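You operate a simulated robot arm through the tools that you are given. There is no shell and no other tool. Be economical: measure what you need, move in short steps, check, and stop when the job is done.

You run a simulated robot arm. Do the job below in one go: nothing can be reset, and whatever is moved stays where it is left.

## Task
Rewind the tape to 000, play it and stop between 010 and 020.
Fine: volume at 0; switch the deck on first and leave it on.

The check looks at the end state, three seconds after you hand in, the way a careful person would. Anything else that was tipped, shoved, dropped, spilled or broken makes it a failure.

## Robot
A 6-joint arm with a two-finger parallel gripper, fixed in place. Base frame: the origin is at the foot of the arm, x ahead of it, y to its left, z up; the work surface is at about z = 0.76. Units: m, degrees, N and s.
With the tool pointing down near the work surface it reaches from about 0.26 to 0.68 m from the base axis. Its first joint turns from -66.0 to 66.0 degrees. Payload 2.9 kg.
The TCP is the grasp point between the finger pads, 0.03 m short of the fingertips. In the tool frame z runs along the fingers and y along their closing line. The gripper opens to 0.11 m. The fingers are 0.02 m wide and 0.01 m thick; the gripper's body (0.048 by 0.112 m) begins 0.055 m behind the TCP.
Orientation is told as [roll, pitch, yaw] about the base's x, y, z axes, in that order, counted from this pose: with the fingers straight down and closing along the base's y, the tool's x points along the base's -x, its y along +y and its z along -z.

## Interface
- The arm moves only by the tool step_arm. Its argument "targets" is text: rows parted by semicolons, each of 7 numbers parted by spaces: the finger opening in m, from 0 to 0.11, then the shift along the base's x, y, z in m, then the turn, a rotation vector about the base's x, y, z in degrees. In form: fingers x y z ax ay az; .... A call has 1 to 8 rows; each row is the pose to reach, as a shift and turn from the pose commanded when the call began. Rows are played at 5 a second. More than 0.05 m and 8.6 degrees between two rows, or a gripper value outside its range, and nothing of the call is played. A pose out of reach is approached as far as the arm can. The call stops where the force on the tool passes 70 N (or 10 N more than at its start, if that is more) or the arm is blocked; 0.2 s more then pass. Each finger travels about 0.108 m/s and halts on what it meets, pressing with about 43 N; the grip force reading is that of the motor and also rises with nothing between the fingers. The clock runs only during rows and for 0.2 s after the last one: add rows that repeat a pose to give the fingers time. The reply holds the time, the measured pose of the TCP, the force on the tool along the base axes, the opening and the grip force, in the units named above and with some noise, with the torque about the TCP (base axes, N m) and any sound that the robot's microphone picked up.
- Cameras (640 x 400 px; columns grow to the right, rows downward): "scene" is fixed at [0.0948, 0.4791, 1.3674]; the picture's right is [-0.30, -0.95, 0.00], its down [-0.56, 0.18, -0.81] and it looks along [0.77, -0.25, -0.59] (base axes); focal length 276 px, centre (320, 200). "wrist" rides on the gripper at [0.072, 0.017, -0.103] in the tool frame; the picture's right is [-0.23, 0.97, 0.00], its down [-0.76, -0.18, -0.62] and it looks along [-0.61, -0.14, 0.78] (tool axes); focal length 222 px, centre (320, 200). There is no depth. A picture from a camera that has moved, and an enlarged one, comes with that camera's place and axes in the base frame and with its lens. The place of the scene camera against the robot may be out by one fixed shift of up to 0.025 m in any direction.
- grab_frame(camera): a new picture of that camera. It takes no simulated time.
- close_up(camera, box): a new picture of the part [left, top, right, bottom] of that camera's present view, enlarged. It takes no simulated time.
- job_done(): hands the job in; it is judged then, once.

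Go step by step. Nothing tells you positions but the pictures and the camera data: compare them with the known pose of the tool, close in by small moves and look again before you grip or let go. The budget is 120 turns and 84 pictures, counting those below and the enlarged ones. Unless the task says otherwise, let go and move clear before handing in, and close with one line.

The tools are called as a command line: name --argument value ..., lists and objects as JSON in quotes. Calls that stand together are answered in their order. step_arm: Moves the arm, as the interface text tells. Its arguments: {"type":"object","properties":{"targets":{"type":"string"}},"required":["targets"]} The other tools are called the same way: grab_frame (camera) takes a picture; close_up (camera, box) takes an enlarged picture of a part of a camera's view; job_done () hands the job in.

At the start:

```text
time: 0.0
eef_pos: [0.3133, 0.2877, 1.2119]
ee_rot: [0.0, 0.0, 0.0]
wrist_force: [0.7, 0.0, -0.4]
ft_torque: [-0.02, 0.01, 0.05]
finger_gap: 0.1098
grip_force: 0.0
```

scene: 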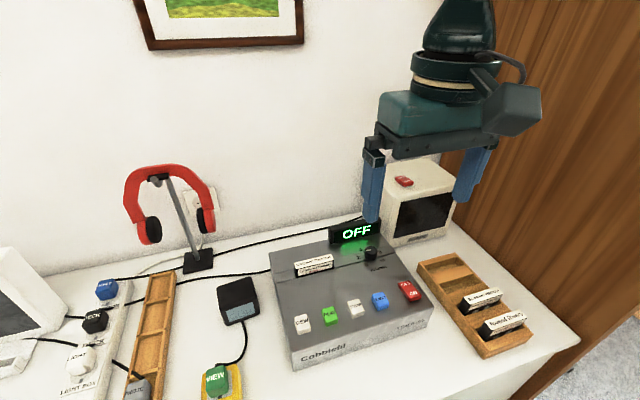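
wrist: 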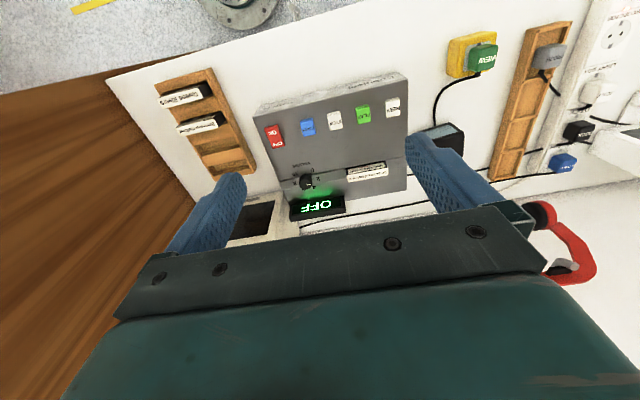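

I see a tape deck with five keys, a volume knob, a display reading OFF and a plug board beside it. I'll take close-ups to read the labels.

close_up --camera "scene" --box '[260, 210, 440, 370]'

close_up --camera "wrist" --box '[240, 60, 440, 230]'

close_up --camera "scene" --box '[0, 240, 270, 400]'

```text
2.50 times, centred on (350, 290) of scene
camera zoom: at [0.0948, 0.4791, 1.3674], right [-0.3, -0.95, 0.0], down [-0.56, 0.18, -0.81], along [0.77, -0.25, -0.59], focal length 690 px, centre (245, -25)
```

zoom: 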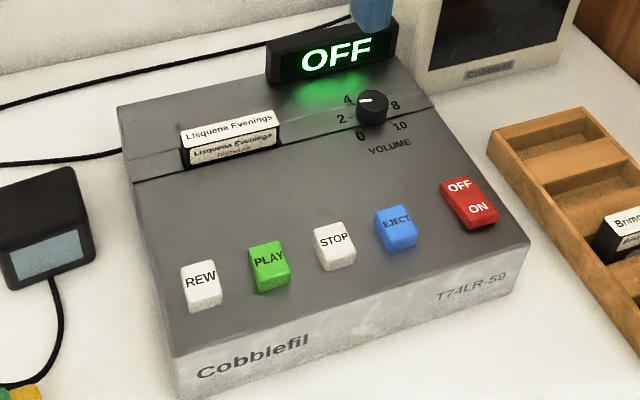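

```text
2.35 times, centred on (340, 145) of wrist
camera zoom: at [0.2396, 0.306, 1.3149], right [0.23, 0.97, 0.0], down [0.76, -0.18, 0.62], along [0.61, -0.14, -0.78], focal length 523 px, centre (273, 329)
```

zoom: 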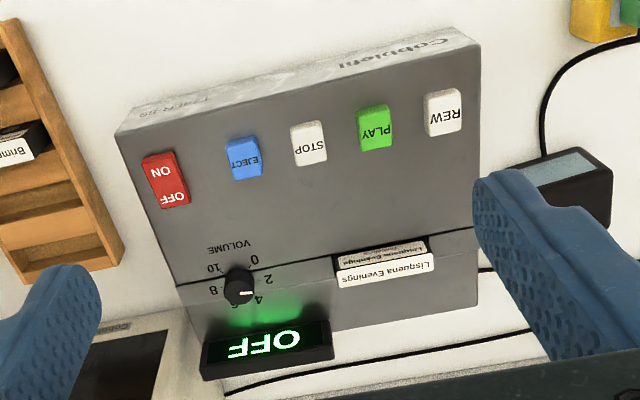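

```text
2.37 times, centred on (135, 320) of scene
camera zoom: at [0.0948, 0.4791, 1.3674], right [-0.3, -0.95, 0.0], down [-0.56, 0.18, -0.81], along [0.77, -0.25, -0.59], focal length 654 px, centre (758, -84)
```

zoom: 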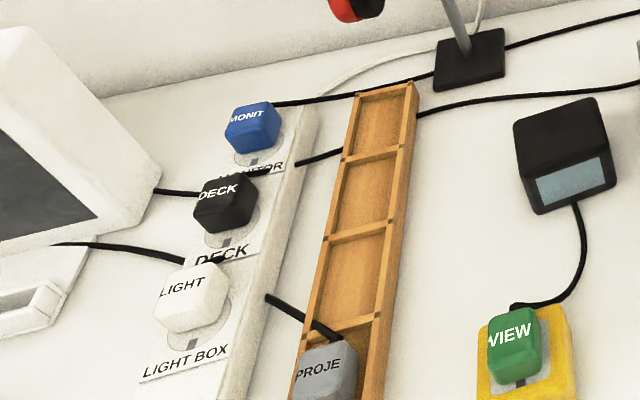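

The deck's display is lit, so it has mains power. The knob points at about 3. I'll close the fingers and come down for a closer look.

step_arm --targets "0.08 0 -0.01 -0.04 0 0 0; 0.05 0 -0.03 -0.08 0 0 0; 0.02 0 -0.06 -0.12 0 0 0; 0 0 -0.09 -0.15 0 0 0; 0 0 -0.1 -0.16 0 0 0; 0 0 -0.1 -0.16 0 0 0"

grab_frame --camera "wrist"

grab_frame --camera "scene"

```text
time: 1.4
eef_pos: [0.3139, 0.1873, 1.0527]
ee_rot: [0.1, 0.0, 0.0]
wrist_force: [-0.1, 0.8, 0.1]
ft_torque: [0.0, -0.06, -0.02]
finger_gap: 0.0
grip_force: 37.3
```

```text
78 pictures are left
camera wrist: at [0.2398, 0.2049, 1.1547], right [0.23, 0.97, 0.0], down [0.76, -0.18, 0.62], along [0.61, -0.14, -0.78], focal length 222 px, centre (320, 200)
```

wrist: 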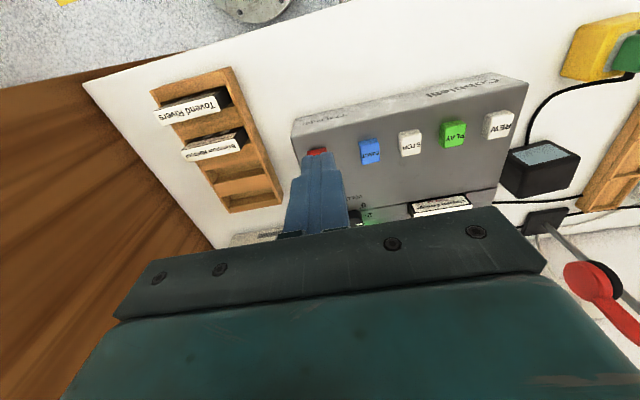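

```text
77 pictures are left
```

scene: 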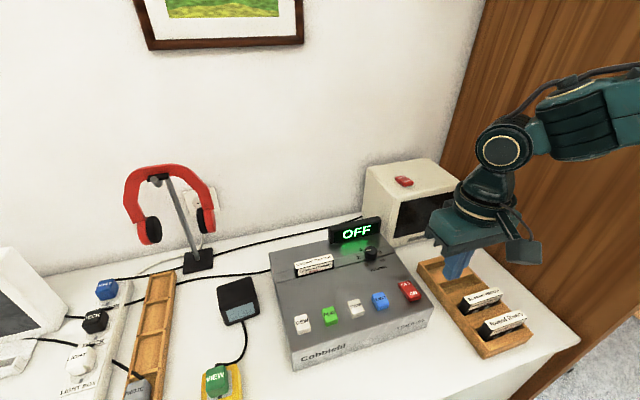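

Triangulating from the two wrist views puts the keys at x≈0.407 and z≈0.845. In y they are at REW 0.423, PLAY 0.361, STOP 0.302 and EJECT 0.242, with the ON half of the switch near (0.400, 0.162). I'll go above ON.

step_arm --targets "0 0.02 -0.007 -0.03 0 0 0; 0 0.04 -0.014 -0.06 0 0 0; 0 0.06 -0.021 -0.09 0 0 0; 0 0.083 -0.027 -0.125 0 0 0; 0 0.083 -0.027 -0.135 0 0 0; 0 0.083 -0.027 -0.135 0 0 0"

close_up --camera "wrist" --box '[240, 80, 440, 205]'

close_up --camera "scene" --box '[320, 220, 480, 340]'

```text
time: 2.8
eef_pos: [0.3962, 0.1604, 0.9143]
ee_rot: [0.0, -0.1, 0.0]
wrist_force: [0.4, -0.2, -0.2]
ft_torque: [0.01, -0.03, -0.01]
finger_gap: 0.0002
grip_force: 37.6
```

```text
3.20 times, centred on (340, 142) of wrist
camera zoom: at [0.322, 0.1785, 1.0181], right [0.23, 0.97, 0.0], down [0.76, -0.18, 0.62], along [0.61, -0.14, -0.78], focal length 711 px, centre (256, 384)
```

zoom: 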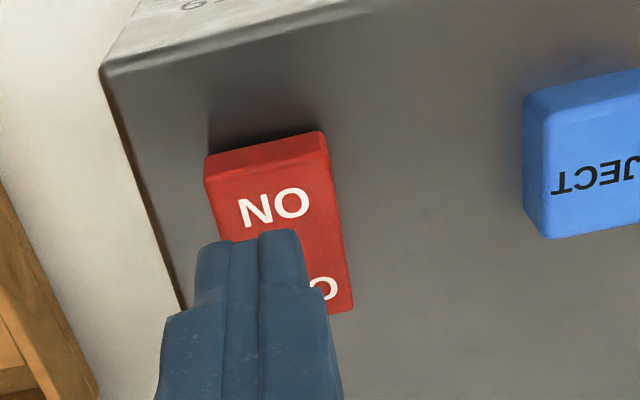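

```text
3.33 times, centred on (400, 280) of scene
camera zoom: at [0.0948, 0.479, 1.3675], right [-0.3, -0.95, 0.0], down [-0.56, 0.18, -0.81], along [0.77, -0.25, -0.59], focal length 920 px, centre (53, -67)
```

zoom: 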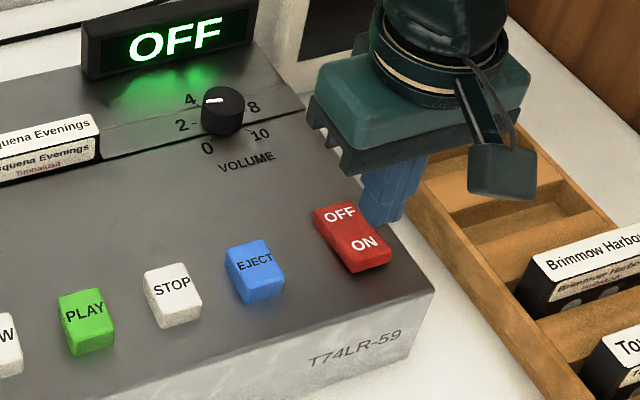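

ON is centred at about (0.398, 0.166). I'll nudge onto it and press down gently.

step_arm --targets "0 -0.003 0.006 0 0 0 0; 0 -0.003 0.006 -0.015 0 0 0; 0 -0.003 0.006 -0.025 0 0 0; 0 -0.003 0.006 -0.03 0 0 0; 0 -0.003 0.006 -0.034 0 0 0; 0 -0.003 0.006 -0.037 0 0 0"

close_up --camera "scene" --box '[320, 220, 480, 340]'

```text
time: 4.1
eef_pos: [0.3922, 0.1681, 0.8864]
ee_rot: [0.0, 0.1, 0.0]
wrist_force: [-8.0, -3.1, 16.1]
ft_torque: [-0.04, 0.09, -0.1]
finger_gap: 0.0003
grip_force: 37.5
stopped in row 6: the force on the tool passed its limit at 81 N (the readings are from after the stop); the commanded pose is now the measured one
```

```text
3.33 times, centred on (400, 280) of scene
camera zoom: at [0.0944, 0.4789, 1.3675], right [-0.3, -0.95, 0.0], down [-0.56, 0.18, -0.81], along [0.77, -0.25, -0.59], focal length 920 px, centre (53, -67)
```

zoom: 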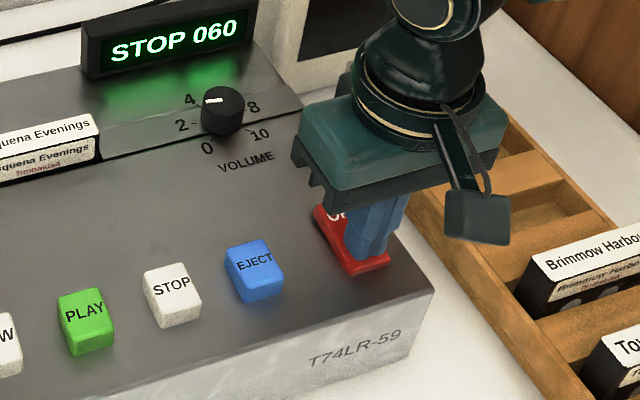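

The deck is on and reads STOP 060. Next I'll lift and move over the volume knob with the fingers open, to look at it.

step_arm --targets "0 0 0 0.04 0 0 0; 0 0.01 0.005 0.08 0 0 0; 0.02 0.045 0.015 0.11 0 0 0; 0.04 0.08 0.025 0.13 0 0 0; 0.06 0.115 0.035 0.14 0 0 0; 0.06 0.127 0.038 0.14 0 0 0; 0.06 0.127 0.038 0.14 0 0 0"

grab_frame --camera "wrist"

close_up --camera "wrist" --box '[240, 80, 440, 205]'

close_up --camera "scene" --box '[300, 180, 460, 300]'

```text
time: 5.7
eef_pos: [0.5195, 0.2058, 1.0241]
ee_rot: [0.0, 0.0, 0.1]
wrist_force: [0.3, -0.1, 0.4]
ft_torque: [0.02, -0.01, -0.04]
finger_gap: 0.0597
grip_force: 0.0
```

```text
73 pictures are left
camera wrist: at [0.4468, 0.2242, 1.1268], right [0.23, 0.97, 0.0], down [0.76, -0.18, 0.62], along [0.61, -0.14, -0.78], focal length 222 px, centre (320, 200)
```

wrist: 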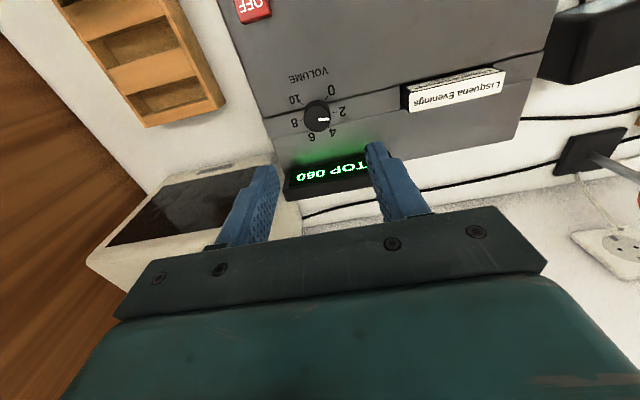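

```text
3.20 times, centred on (340, 142) of wrist
camera zoom: at [0.4468, 0.2242, 1.1268], right [0.23, 0.97, 0.0], down [0.76, -0.18, 0.62], along [0.61, -0.14, -0.78], focal length 711 px, centre (256, 384)
```

zoom: 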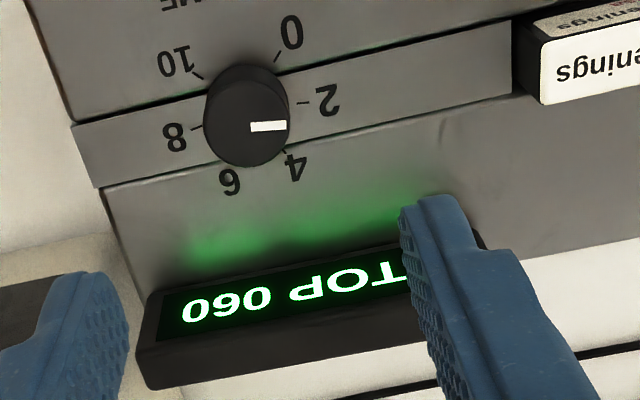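

```text
3.33 times, centred on (380, 240) of scene
camera zoom: at [0.0948, 0.4791, 1.3674], right [-0.3, -0.95, 0.0], down [-0.56, 0.18, -0.81], along [0.77, -0.25, -0.59], focal length 920 px, centre (120, 67)
```

zoom: 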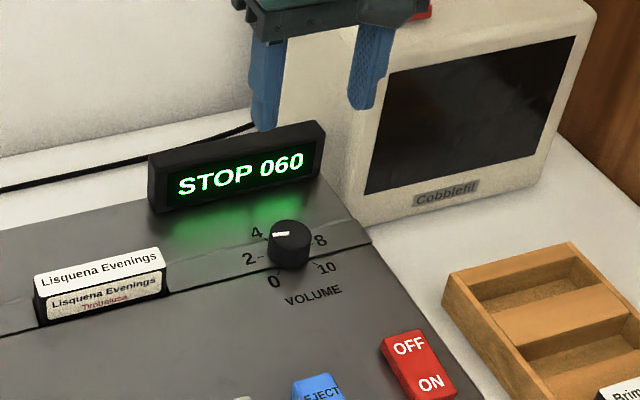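

The volume scale has 0 at 135°, and the pointer is near 80°, which is about 2. The knob is at about (0.536, 0.201) with its top at z≈0.855. I'll pre-rotate the gripper −27° and descend around it.

step_arm --targets "0.06 0.008 -0.003 -0.02 0 0 -7; 0.06 0.016 -0.005 -0.04 0 0 -14; 0.06 0.016 -0.005 -0.07 0 0 -21; 0.06 0.016 -0.005 -0.1 0 0 -27; 0.06 0.016 -0.005 -0.12 0 0 -27; 0.06 0.016 -0.005 -0.12 0 0 -27"

close_up --camera "wrist" --box '[220, 80, 420, 205]'

close_up --camera "scene" --box '[300, 180, 460, 300]'

```text
time: 7.1
eef_pos: [0.5373, 0.2002, 0.9036]
ee_rot: [0.2, -0.1, -26.9]
wrist_force: [-0.3, 0.1, -0.4]
ft_torque: [-0.04, 0.0, 0.0]
finger_gap: 0.0604
grip_force: 0.1
```

```text
3.20 times, centred on (320, 142) of wrist
camera zoom: at [0.479, 0.2498, 1.0065], right [0.64, 0.76, 0.0], down [0.6, -0.5, 0.62], along [0.48, -0.4, -0.78], focal length 711 px, centre (320, 384)
```

zoom: 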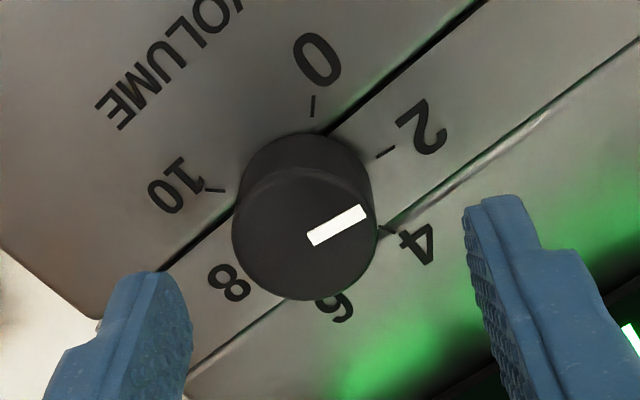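

```text
3.33 times, centred on (380, 240) of scene
camera zoom: at [0.0948, 0.4791, 1.3674], right [-0.3, -0.95, 0.0], down [-0.56, 0.18, -0.81], along [0.77, -0.25, -0.59], focal length 920 px, centre (120, 67)
```

zoom: 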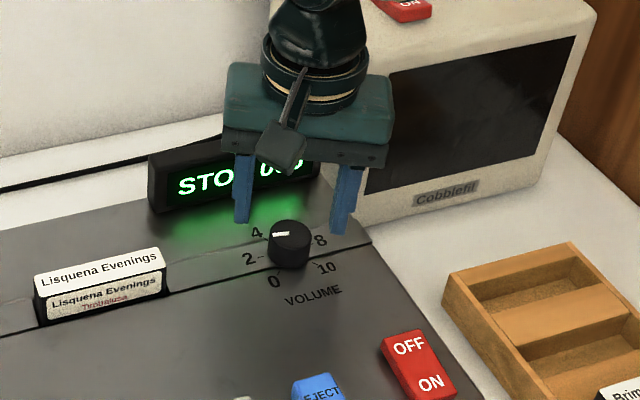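

The knob is centred between the fingers to within about 3 mm. I'll lower so the fingertips reach beside it, then close.

step_arm --targets "0.06 -0.0025 -0.001 -0.01 0 0 0; 0.06 -0.0025 -0.001 -0.02 0 0 0; 0.06 -0.0025 -0.001 -0.027 0 0 0; 0.045 -0.0025 -0.001 -0.027 0 0 0; 0.038 -0.0025 -0.001 -0.027 0 0 0"

close_up --camera "wrist" --box '[220, 80, 420, 205]'

close_up --camera "scene" --box '[340, 210, 420, 270]'

```text
time: 8.3
eef_pos: [0.5348, 0.1986, 0.8776]
ee_rot: [-0.1, -0.1, -27.0]
wrist_force: [0.5, -0.4, 0.3]
ft_torque: [0.03, -0.01, 0.02]
finger_gap: 0.0378
grip_force: 0.0
```

```text
3.20 times, centred on (320, 142) of wrist
camera zoom: at [0.4764, 0.2485, 0.9802], right [0.64, 0.76, 0.0], down [0.6, -0.5, 0.62], along [0.48, -0.4, -0.78], focal length 711 px, centre (320, 384)
```

zoom: 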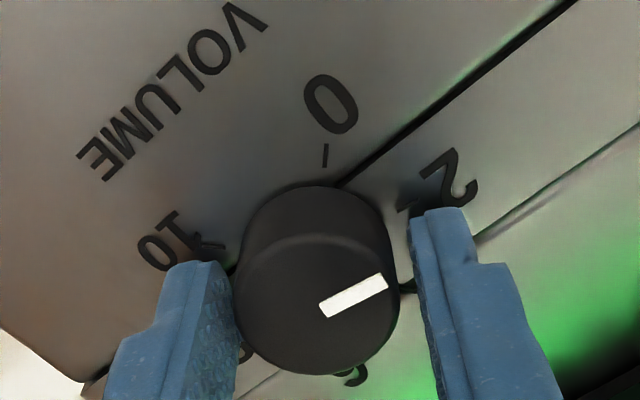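

```text
6.67 times, centred on (380, 240) of scene
camera zoom: at [0.0948, 0.4791, 1.3674], right [-0.3, -0.95, 0.0], down [-0.56, 0.18, -0.81], along [0.77, -0.25, -0.59], focal length 1840 px, centre (-80, -67)
```

zoom: 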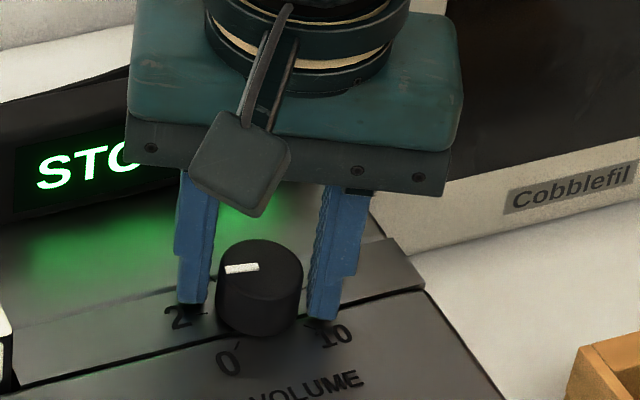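

The fingers straddle the knob cleanly. I'll close and turn it counter-clockwise by about 50° first.

step_arm --targets "0.03 0 0 0 0 0 0; 0.025 0 0 0 0 0 0; 0.025 0 0 0 0 0 8; 0.025 0 0 0 0 0 16; 0.025 0 0 0 0 0 24; 0.025 0 0 0 0 0 32; 0.025 0 0 0 0 0 40; 0.025 0 0 0 0 0 48"

close_up --camera "wrist" --box '[220, 80, 420, 205]'

close_up --camera "scene" --box '[340, 210, 420, 270]'

```text
time: 10.1
eef_pos: [0.5344, 0.2008, 0.877]
ee_rot: [0.2, -0.1, 21.3]
wrist_force: [9.8, 9.4, -21.4]
ft_torque: [0.1, 0.22, -0.03]
finger_gap: 0.0313
grip_force: 44.7
```

```text
3.20 times, centred on (320, 142) of wrist
camera zoom: at [0.4596, 0.191, 0.9802], right [-0.14, 0.99, 0.0], down [0.77, 0.11, 0.62], along [0.62, 0.09, -0.78], focal length 711 px, centre (320, 384)
```

zoom: 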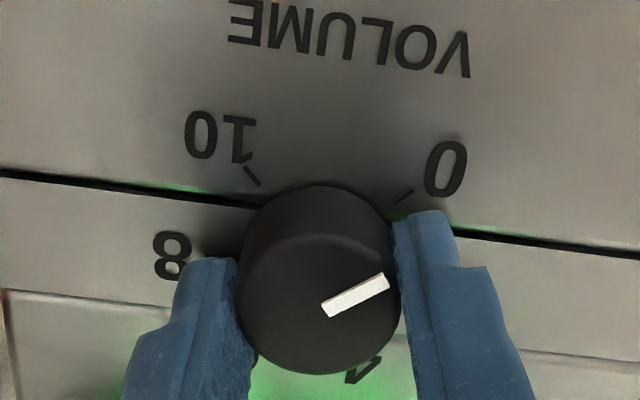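

```text
6.67 times, centred on (380, 240) of scene
camera zoom: at [0.0954, 0.4794, 1.3673], right [-0.3, -0.95, 0.0], down [-0.56, 0.18, -0.81], along [0.77, -0.25, -0.59], focal length 1840 px, centre (-80, -67)
```

zoom: 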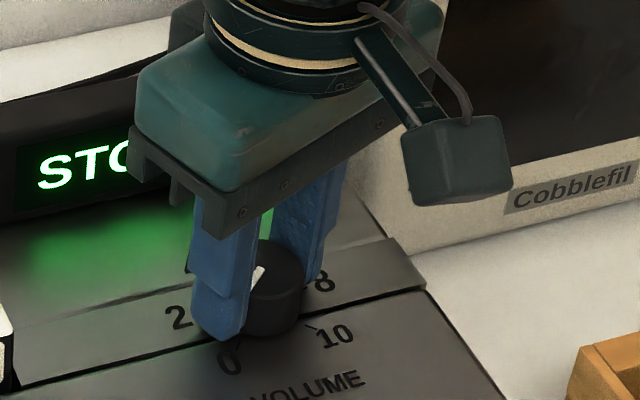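

The knob follows without slipping, and the pointer is at about 127–130° against the 0 mark at 135°. I'll turn it the rest of the way.

step_arm --targets "0.025 0 0 0 0 0 4; 0.025 0 0 0 0 0 7; 0.025 0 0 0 0 0 7"

close_up --camera "wrist" --box '[220, 80, 420, 205]'

```text
time: 10.9
eef_pos: [0.5355, 0.2011, 0.8783]
ee_rot: [0.2, 0.0, 28.2]
wrist_force: [5.8, 14.2, -27.8]
ft_torque: [0.32, -0.3, -0.31]
finger_gap: 0.0314
grip_force: 45.2
```

```text
3.20 times, centred on (320, 142) of wrist
camera zoom: at [0.4615, 0.1824, 0.9805], right [-0.26, 0.97, 0.0], down [0.76, 0.2, 0.62], along [0.6, 0.16, -0.78], focal length 711 px, centre (320, 384)
```

zoom: 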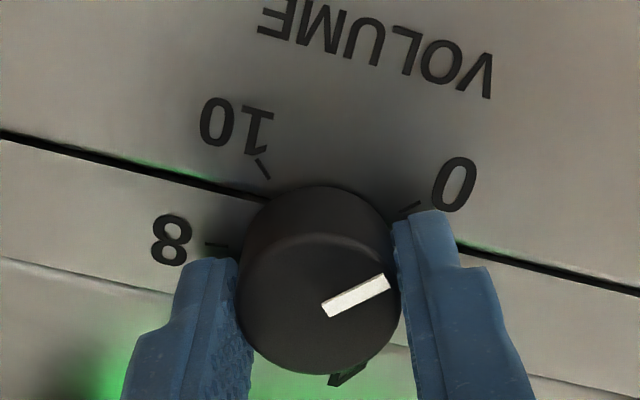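

The pointer is close to 0, and the torque hints at an end stop. One more small turn will seat it, then I'll release and look.

step_arm --targets "0.025 0 0 0 0 0 3; 0.025 0 0 0 0 0 3; 0.06 0 0 0 0 0 3; 0.06 0 0 0 0 0 3; 0.06 0 0 0.03 0 0 3; 0.06 0 0 0.07 0 0 3; 0.06 0 0 0.11 0 0 3; 0.06 0 0 0.11 0 0 3"

close_up --camera "wrist" --box '[240, 60, 400, 160]'

close_up --camera "scene" --box '[340, 210, 420, 270]'

```text
time: 12.7
eef_pos: [0.5345, 0.1991, 0.9889]
ee_rot: [0.1, -0.1, 30.9]
wrist_force: [0.1, 0.4, -0.6]
ft_torque: [-0.02, 0.0, 0.0]
finger_gap: 0.0599
grip_force: 0.0
```

```text
4.00 times, centred on (320, 110) of wrist
camera zoom: at [0.4633, 0.1775, 1.0927], right [-0.31, 0.95, 0.0], down [0.74, 0.24, 0.62], along [0.59, 0.19, -0.78], focal length 888 px, centre (320, 560)
```

zoom: 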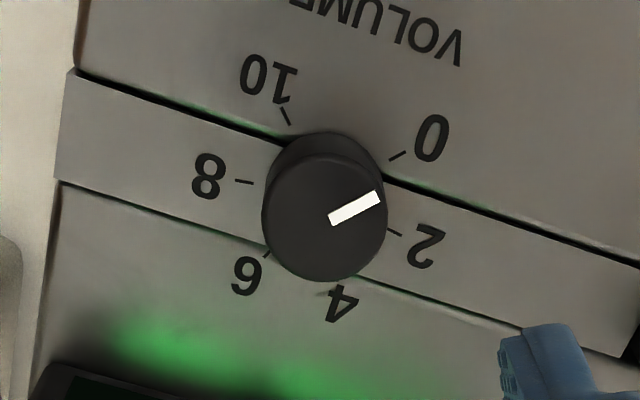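

```text
6.67 times, centred on (380, 240) of scene
camera zoom: at [0.0948, 0.479, 1.3674], right [-0.3, -0.95, 0.0], down [-0.56, 0.18, -0.81], along [0.77, -0.25, -0.59], focal length 1840 px, centre (-80, -67)
```

zoom: 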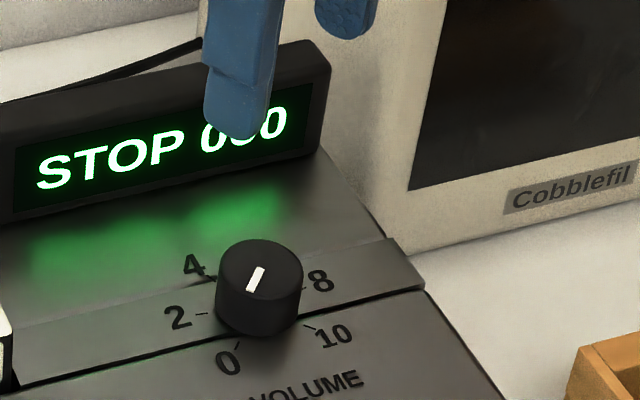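

The pointer lines up with the 0 tick. Next I'll go above REW with the fingers closed and the yaw back at zero.

step_arm --targets "0.04 -0.02 0.03 0 0 0 -5; 0.02 -0.04 0.07 0 0 0 -11; 0 -0.06 0.11 0 0 0 -17; 0 -0.08 0.15 0 0 0 -23; 0 -0.1 0.19 0 0 0 -28; 0 -0.125 0.224 -0.02 0 0 -31; 0 -0.125 0.224 -0.06 0 0 -31; 0 -0.125 0.224 -0.07 0 0 -31"

close_up --camera "wrist" --box '[220, 80, 420, 205]'

close_up --camera "scene" --box '[260, 210, 440, 370]'

```text
time: 14.5
eef_pos: [0.4082, 0.4237, 0.9157]
ee_rot: [0.1, -0.1, 0.0]
wrist_force: [0.2, -0.4, -0.5]
ft_torque: [0.01, -0.04, -0.01]
finger_gap: 0.0001
grip_force: 37.6
```

```text
3.20 times, centred on (320, 142) of wrist
camera zoom: at [0.3347, 0.4417, 1.0198], right [0.23, 0.97, 0.0], down [0.76, -0.18, 0.62], along [0.61, -0.14, -0.78], focal length 711 px, centre (320, 384)
```

zoom: 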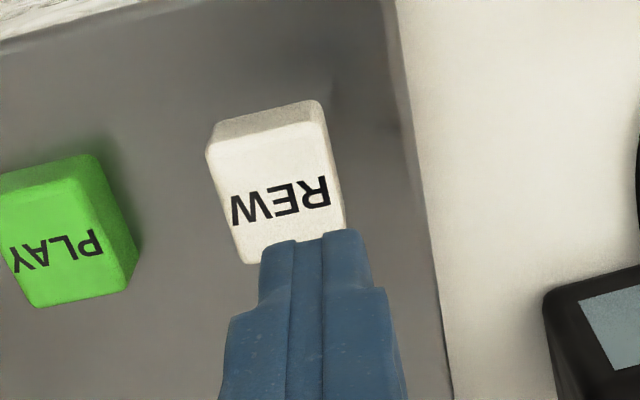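

```text
2.50 times, centred on (350, 290) of scene
camera zoom: at [0.0948, 0.4791, 1.3674], right [-0.3, -0.95, 0.0], down [-0.56, 0.18, -0.81], along [0.77, -0.25, -0.59], focal length 690 px, centre (245, -25)
```

zoom: 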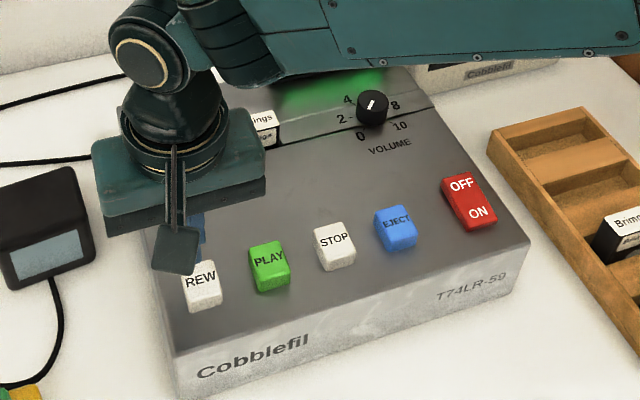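

REW's top is centred at about (0.407, 0.416). I'll press it and watch the display.

step_arm --targets "0 -0.001 -0.008 -0.01 0 0 0; 0 -0.001 -0.008 -0.025 0 0 0; 0 -0.001 -0.008 -0.032 0 0 0; 0 -0.001 -0.008 -0.036 0 0 0; 0 -0.001 -0.008 -0.039 0 0 0; 0 -0.001 -0.008 -0.042 0 0 0"

close_up --camera "scene" --box '[260, 210, 440, 370]'

```text
time: 15.9
eef_pos: [0.409, 0.4157, 0.8771]
ee_rot: [0.1, -0.2, 0.0]
wrist_force: [-2.4, -5.2, 12.2]
ft_torque: [-0.14, 0.11, 0.02]
finger_gap: 0.0
grip_force: 37.8
heard: click
```

```text
2.50 times, centred on (350, 290) of scene
camera zoom: at [0.0946, 0.4788, 1.3676], right [-0.3, -0.95, 0.0], down [-0.56, 0.18, -0.81], along [0.77, -0.25, -0.59], focal length 690 px, centre (245, -25)
```

zoom: 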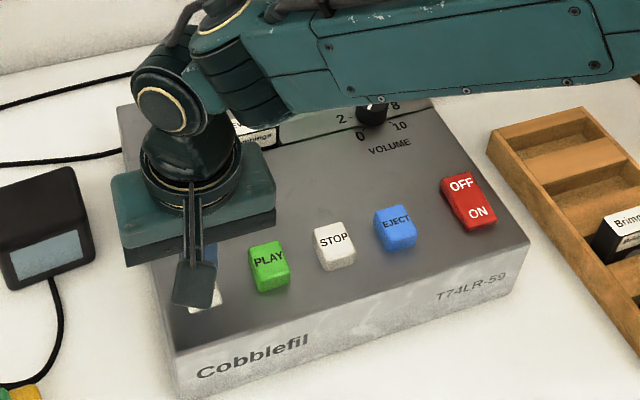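

I heard a click. I'll lift and move to above PLAY, checking whether the display can be seen.

step_arm --targets "0 0 0 0.02 0 0 0; 0 0 0 0.035 0 0 0; 0 -0.003 -0.04 0.035 0 0 0; 0 -0.003 -0.06 0.03 0 0 0; 0 -0.003 -0.06 0.03 0 0 0"

grab_frame --camera "scene"

close_up --camera "wrist" --box '[220, 80, 420, 205]'

```text
time: 17.1
eef_pos: [0.4045, 0.3546, 0.9064]
ee_rot: [0.2, -0.2, 0.0]
wrist_force: [-0.2, -0.4, -0.2]
ft_torque: [-0.01, -0.02, -0.01]
finger_gap: 0.0002
grip_force: 37.9
```

```text
58 pictures are left
```

scene: 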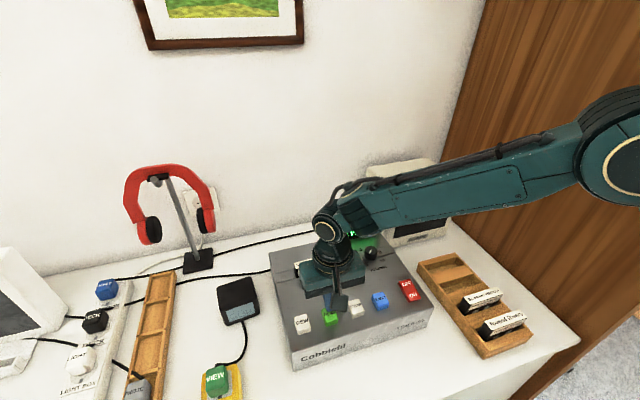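

```text
3.20 times, centred on (320, 142) of wrist
camera zoom: at [0.3313, 0.3727, 1.01], right [0.23, 0.97, 0.0], down [0.76, -0.18, 0.62], along [0.61, -0.14, -0.78], focal length 711 px, centre (320, 384)
```

zoom: 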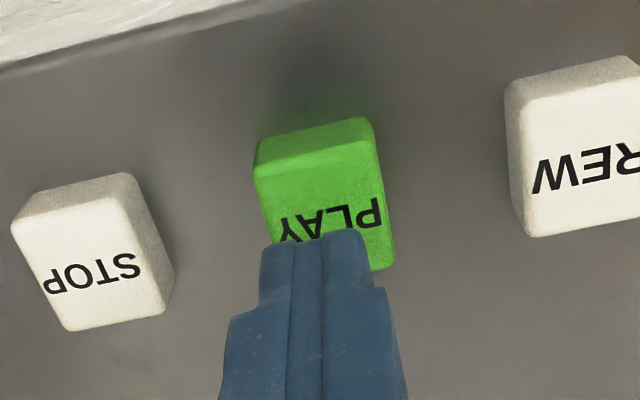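

The arm hides the display here, so I'll move aside over the switch area to read it.

step_arm --targets "0 0 -0.04 0.02 0 0 0; 0 -0.005 -0.09 0.02 0 0 0; 0 -0.01 -0.14 0.02 0 0 0; 0 -0.01 -0.17 0.02 0 0 0"

close_up --camera "scene" --box '[260, 210, 440, 370]'

```text
refused: row 2 steps farther than a row can; nothing moved
```

```text
2.50 times, centred on (350, 290) of scene
camera zoom: at [0.0948, 0.479, 1.3675], right [-0.3, -0.95, 0.0], down [-0.56, 0.18, -0.81], along [0.77, -0.25, -0.59], focal length 690 px, centre (245, -25)
```

zoom: 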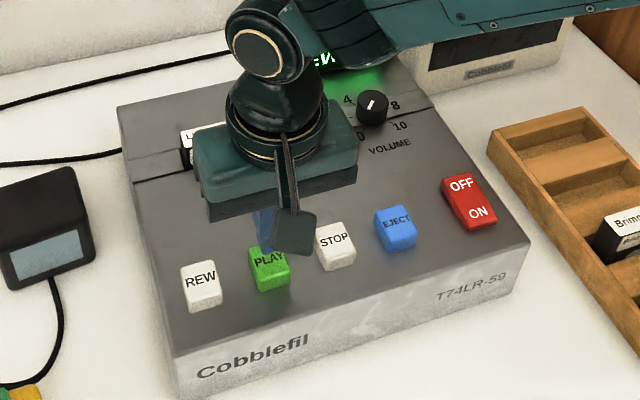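

The last row step was too large and nothing moved, so I'll repeat it with smaller steps.

step_arm --targets "0 0 -0.04 0.02 0 0 0; 0 -0.003 -0.085 0.02 0 0 0; 0 -0.006 -0.13 0.02 0 0 0; 0 -0.01 -0.17 0.02 0 0 0"

close_up --camera "scene" --box '[260, 210, 440, 370]'

```text
time: 18.1
eef_pos: [0.393, 0.186, 0.9255]
ee_rot: [0.1, -0.1, 0.1]
wrist_force: [-0.5, 0.5, 0.6]
ft_torque: [0.02, 0.0, -0.02]
finger_gap: 0.0001
grip_force: 37.8
```

```text
2.50 times, centred on (350, 290) of scene
camera zoom: at [0.0948, 0.4791, 1.3675], right [-0.3, -0.95, 0.0], down [-0.56, 0.18, -0.81], along [0.77, -0.25, -0.59], focal length 690 px, centre (245, -25)
```

zoom: 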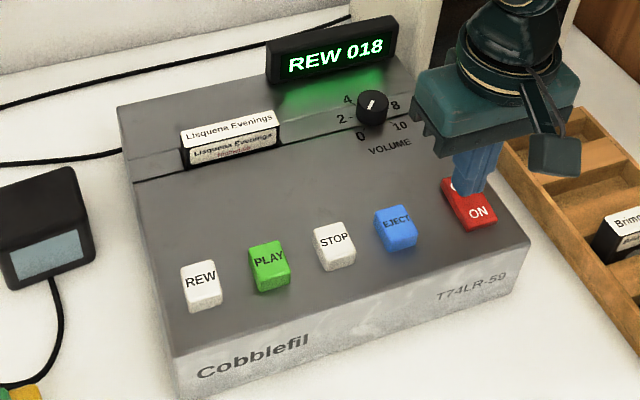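

It is rewinding and reads REW 018. I'll wait here.

step_arm --targets "0 0 0 0 0 0 0; 0 0 0 0 0 0 0; 0 0 0 0 0 0 0; 0 0 0 0 0 0 0; 0 0 0 0 0 0 0; 0 0 0 0 0 0 0; 0 0 0 0 0 0 0; 0 0 0 0 0 0 0"

close_up --camera "scene" --box '[260, 210, 440, 370]'

```text
time: 19.9
eef_pos: [0.3938, 0.1857, 0.9255]
ee_rot: [0.0, -0.1, 0.0]
wrist_force: [0.6, -0.1, -0.4]
ft_torque: [-0.04, -0.03, 0.01]
finger_gap: 0.0001
grip_force: 37.8
```

```text
2.50 times, centred on (350, 290) of scene
camera zoom: at [0.0948, 0.4791, 1.3674], right [-0.3, -0.95, 0.0], down [-0.56, 0.18, -0.81], along [0.77, -0.25, -0.59], focal length 690 px, centre (245, -25)
```

zoom: 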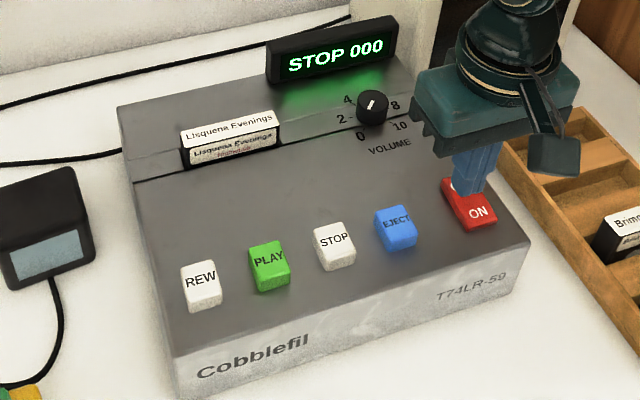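

It auto-stopped at 000. Now I'll go back over PLAY.

step_arm --targets "0 0.003 0.045 0 0 0 0; 0 0.006 0.09 0 0 0 0; 0 0.01 0.135 0 0 0 0; 0 0.013 0.17 -0.01 0 0 0; 0 0.013 0.17 -0.025 0 0 0"

close_up --camera "wrist" --box '[220, 80, 420, 205]'

```text
time: 21.1
eef_pos: [0.4093, 0.3558, 0.9004]
ee_rot: [0.2, -0.1, 0.0]
wrist_force: [-1.1, -0.3, 0.2]
ft_torque: [-0.01, 0.0, -0.01]
finger_gap: 0.0
grip_force: 37.4
```

```text
3.20 times, centred on (320, 142) of wrist
camera zoom: at [0.3358, 0.3742, 1.0034], right [0.23, 0.97, 0.0], down [0.76, -0.18, 0.62], along [0.61, -0.14, -0.78], focal length 711 px, centre (320, 384)
```

zoom: 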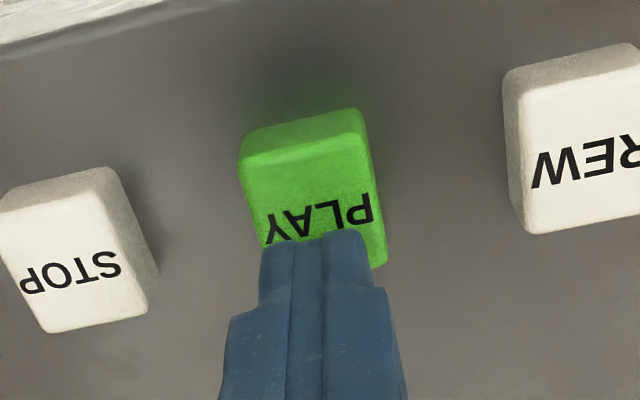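

Pressing PLAY, then lifting and shifting above STOP.

step_arm --targets "0 -0.001 0 -0.014 0 0 0; 0 -0.001 0 -0.02 0 0 0; 0 -0.001 0 -0.024 0 0 0; 0 -0.001 0 -0.028 0 0 0; 0 -0.001 0 0 0 0 0; 0 -0.003 -0.03 0.007 0 0 0; 0 -0.005 -0.058 0.007 0 0 0"

close_up --camera "scene" --box '[260, 210, 440, 370]'

close_up --camera "wrist" --box '[220, 80, 420, 205]'

```text
time: 22.7
eef_pos: [0.4035, 0.2972, 0.9085]
ee_rot: [-0.1, -0.1, 0.0]
wrist_force: [-0.4, -0.2, -0.3]
ft_torque: [0.0, 0.01, 0.04]
finger_gap: 0.0
grip_force: 37.3
heard: click
```

```text
2.50 times, centred on (350, 290) of scene
camera zoom: at [0.0948, 0.4791, 1.3675], right [-0.3, -0.95, 0.0], down [-0.56, 0.18, -0.81], along [0.77, -0.25, -0.59], focal length 690 px, centre (245, -25)
```

zoom: 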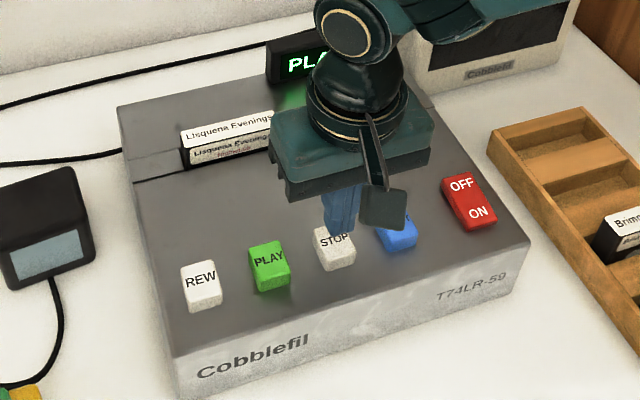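

```text
3.20 times, centred on (320, 142) of wrist
camera zoom: at [0.3294, 0.3151, 1.0109], right [0.23, 0.97, 0.0], down [0.76, -0.18, 0.62], along [0.61, -0.14, -0.78], focal length 711 px, centre (320, 384)
```

zoom: 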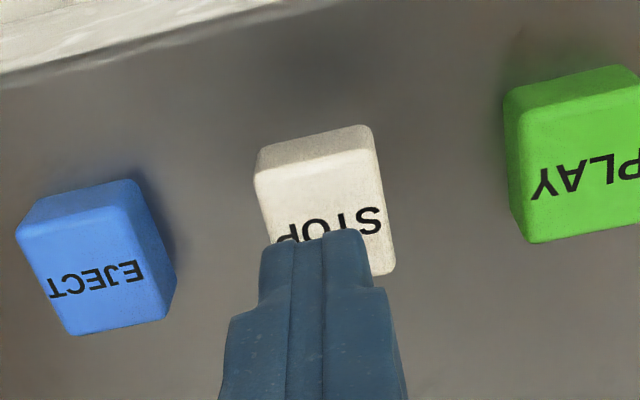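

It's playing and the tool is aligned over STOP. I'll sidestep to read the counter.

step_arm --targets "0 0 -0.045 0.012 0 0 0; 0 0 -0.08 0.015 0 0 0"

close_up --camera "scene" --box '[260, 210, 440, 370]'

```text
time: 23.3
eef_pos: [0.4046, 0.2172, 0.9247]
ee_rot: [0.1, -0.1, 0.1]
wrist_force: [-0.2, -0.2, 0.1]
ft_torque: [0.03, 0.02, -0.02]
finger_gap: 0.0
grip_force: 37.5
```

```text
2.50 times, centred on (350, 290) of scene
camera zoom: at [0.0948, 0.4791, 1.3675], right [-0.3, -0.95, 0.0], down [-0.56, 0.18, -0.81], along [0.77, -0.25, -0.59], focal length 690 px, centre (245, -25)
```

zoom: 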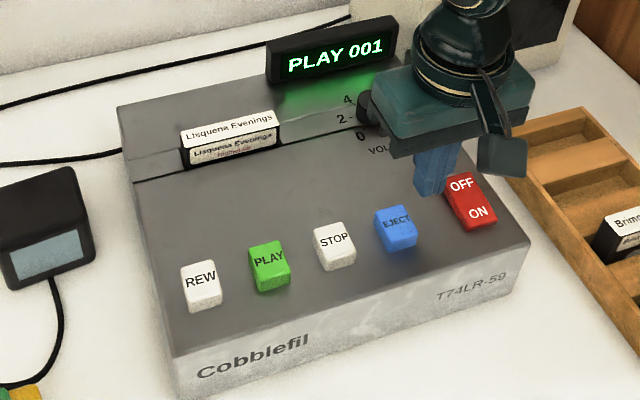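

The counter reads 001 about 1.4 s after PLAY, so it runs at roughly one count per second. I'll wait here and measure the rate.

step_arm --targets "0 0 0 0 0 0 0; 0 0 0 0 0 0 0; 0 0 0 0 0 0 0; 0 0 0 0 0 0 0; 0 0 0 0 0 0 0; 0 0 0 0 0 0 0; 0 0 0 0 0 0 0; 0 0 0 0 0 0 0"

step_arm --targets "0 0 0 0 0 0 0; 0 0 0 0 0 0 0; 0 0 0 0 0 0 0; 0 0 0 0 0 0 0; 0 0 0 0 0 0 0; 0 0 0 0 0 0 0; 0 0 0 0 0 0 0; 0 0 0 0 0 0 0"

close_up --camera "scene" --box '[260, 210, 440, 370]'

```text
time: 25.1
eef_pos: [0.404, 0.2166, 0.9242]
ee_rot: [0.0, -0.1, 0.0]
wrist_force: [-1.0, 0.4, 0.5]
ft_torque: [-0.01, 0.03, -0.01]
finger_gap: 0.0
grip_force: 37.7
```

```text
time: 26.9
eef_pos: [0.4048, 0.2176, 0.9245]
ee_rot: [0.1, -0.1, 0.0]
wrist_force: [-0.3, -0.1, 0.9]
ft_torque: [-0.02, -0.01, 0.01]
finger_gap: 0.0
grip_force: 37.8
```

```text
2.50 times, centred on (350, 290) of scene
camera zoom: at [0.0948, 0.4791, 1.3674], right [-0.3, -0.95, 0.0], down [-0.56, 0.18, -0.81], along [0.77, -0.25, -0.59], focal length 690 px, centre (245, -25)
```

zoom: 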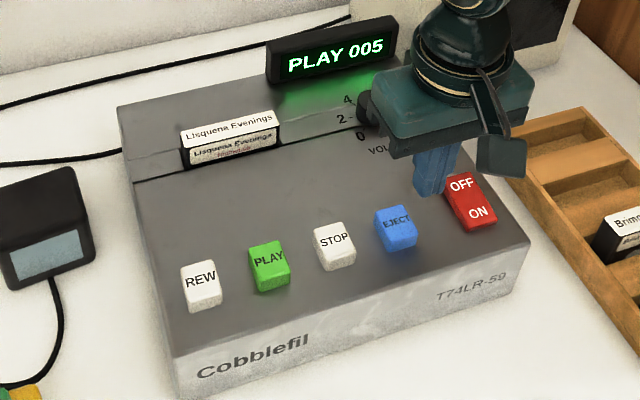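

The rate is about one count per second. I'll wait about 7 s more, then move to STOP.

step_arm --targets "0 0 0 0 0 0 0; 0 0 0 0 0 0 0; 0 0 0 0 0 0 0; 0 0 0 0 0 0 0; 0 0 0 0 0 0 0; 0 0 0 0 0 0 0; 0 0 0 0 0 0 0; 0 0 0 0 0 0 0"

step_arm --targets "0 0 0 0 0 0 0; 0 0 0 0 0 0 0; 0 0 0 0 0 0 0; 0 0 0 0 0 0 0; 0 0 0 0 0 0 0; 0 0 0 0 0 0 0; 0 0 0 0 0 0 0; 0 0 0 0 0 0 0"

step_arm --targets "0 0 0 0 0 0 0; 0 0 0 0 0 0 0; 0 0 0 0 0 0 0; 0 0 0 0 0 0 0; 0 0 0 0 0 0 0; 0 0 0 0 0 0 0; 0 0 0 0 0 0 0; 0 0 0 0 0 0 0"

close_up --camera "scene" --box '[260, 210, 440, 370]'

```text
time: 28.7
eef_pos: [0.4034, 0.2168, 0.9237]
ee_rot: [0.1, -0.1, 0.0]
wrist_force: [0.3, 0.5, 0.0]
ft_torque: [0.02, -0.01, 0.01]
finger_gap: 0.0002
grip_force: 37.5
```

```text
time: 30.5
eef_pos: [0.4047, 0.2165, 0.9237]
ee_rot: [0.0, -0.1, 0.0]
wrist_force: [0.4, 0.1, 0.9]
ft_torque: [-0.03, -0.04, 0.01]
finger_gap: 0.0002
grip_force: 38.0
```

```text
time: 32.3
eef_pos: [0.4044, 0.2169, 0.9238]
ee_rot: [0.0, -0.1, 0.0]
wrist_force: [0.0, 0.1, 0.4]
ft_torque: [-0.05, 0.01, 0.01]
finger_gap: 0.0002
grip_force: 37.8
```

```text
2.50 times, centred on (350, 290) of scene
camera zoom: at [0.0948, 0.4791, 1.3674], right [-0.3, -0.95, 0.0], down [-0.56, 0.18, -0.81], along [0.77, -0.25, -0.59], focal length 690 px, centre (245, -25)
```

zoom: 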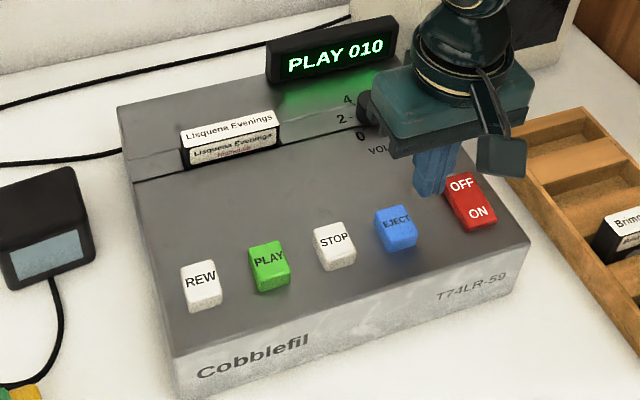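

The counter reads 010. I'll move over STOP and then press it.

step_arm --targets "0 0 0.04 0 0 0 0; 0 0.001 0.081 -0.005 0 0 0; 0 0.001 0.081 -0.02 0 0 0; 0 0.001 0.081 -0.02 0 0 0; 0 0.001 0.081 -0.02 0 0 0; 0 0.001 0.081 -0.02 0 0 0"

step_arm --targets "0 0 0 -0.015 0 0 0; 0 0 0 -0.023 0 0 0; 0 0 0 -0.027 0 0 0; 0 0 0 -0.031 0 0 0; 0 0 0 0 0 0 0; 0 0 -0.04 0.02 0 0 0; 0 0 -0.08 0.02 0 0 0"

close_up --camera "scene" --box '[260, 210, 440, 370]'

```text
time: 33.7
eef_pos: [0.4031, 0.2992, 0.9034]
ee_rot: [-0.1, -0.1, -0.1]
wrist_force: [0.2, 0.4, 0.6]
ft_torque: [-0.01, 0.02, 0.0]
finger_gap: 0.0001
grip_force: 37.9
```

```text
time: 35.3
eef_pos: [0.4037, 0.2169, 0.9235]
ee_rot: [0.0, 0.0, 0.1]
wrist_force: [-0.2, -0.7, 0.7]
ft_torque: [0.03, -0.03, -0.01]
finger_gap: 0.0001
grip_force: 37.5
heard: click
```

```text
2.50 times, centred on (350, 290) of scene
camera zoom: at [0.0948, 0.4791, 1.3675], right [-0.3, -0.95, 0.0], down [-0.56, 0.18, -0.81], along [0.77, -0.25, -0.59], focal length 690 px, centre (245, -25)
```

zoom: 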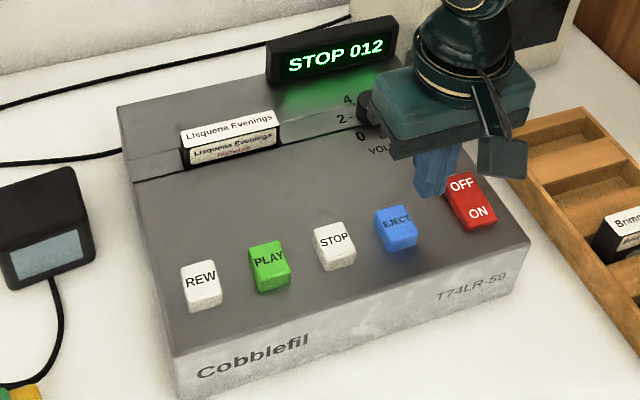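

The deck reads STOP 012, which is in range. I'll lift clear and take a last look at the volume and the surroundings.

step_arm --targets "0 -0.01 -0.02 0.04 0 0 0; 0 -0.03 -0.04 0.08 0 0 0; 0 -0.05 -0.06 0.12 0 0 0; 0 -0.05 -0.06 0.15 0 0 0; 0 -0.05 -0.06 0.15 0 0 0"

close_up --camera "scene" --box '[310, 200, 430, 300]'

grab_frame --camera "scene"

```text
time: 36.5
eef_pos: [0.3552, 0.1597, 1.0741]
ee_rot: [0.0, -0.2, -0.1]
wrist_force: [-0.3, 0.5, 0.7]
ft_torque: [0.0, 0.02, 0.02]
finger_gap: 0.0001
grip_force: 37.6
```

```text
4.00 times, centred on (370, 250) of scene
camera zoom: at [0.0948, 0.479, 1.3674], right [-0.3, -0.95, 0.0], down [-0.56, 0.18, -0.81], along [0.77, -0.25, -0.59], focal length 1104 px, centre (120, 0)
```

zoom: 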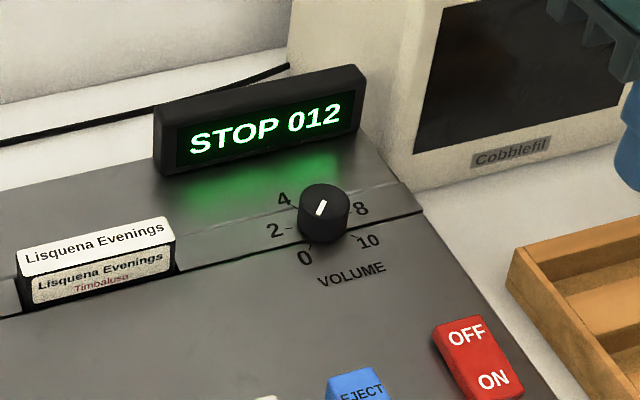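

```text
45 pictures are left
```

scene: 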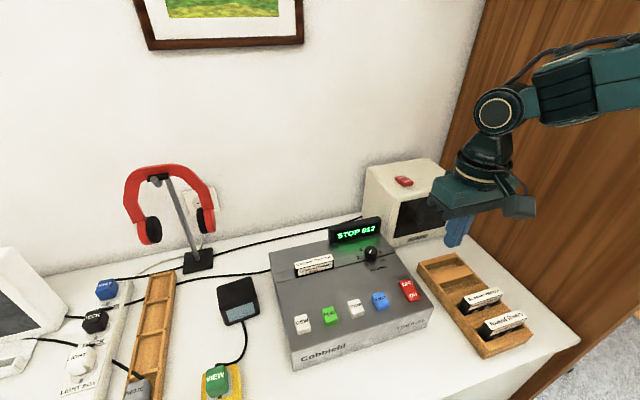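

The display reads STOP 012, the pointer sits at 0 (about 134° against 135°), the deck is on, and nothing else has moved. Handing in.

job_done

```text
The job is handed in.
```

The job is done: the deck is on with the volume at 0, and the tape was rewound to 000, played and stopped at 012.
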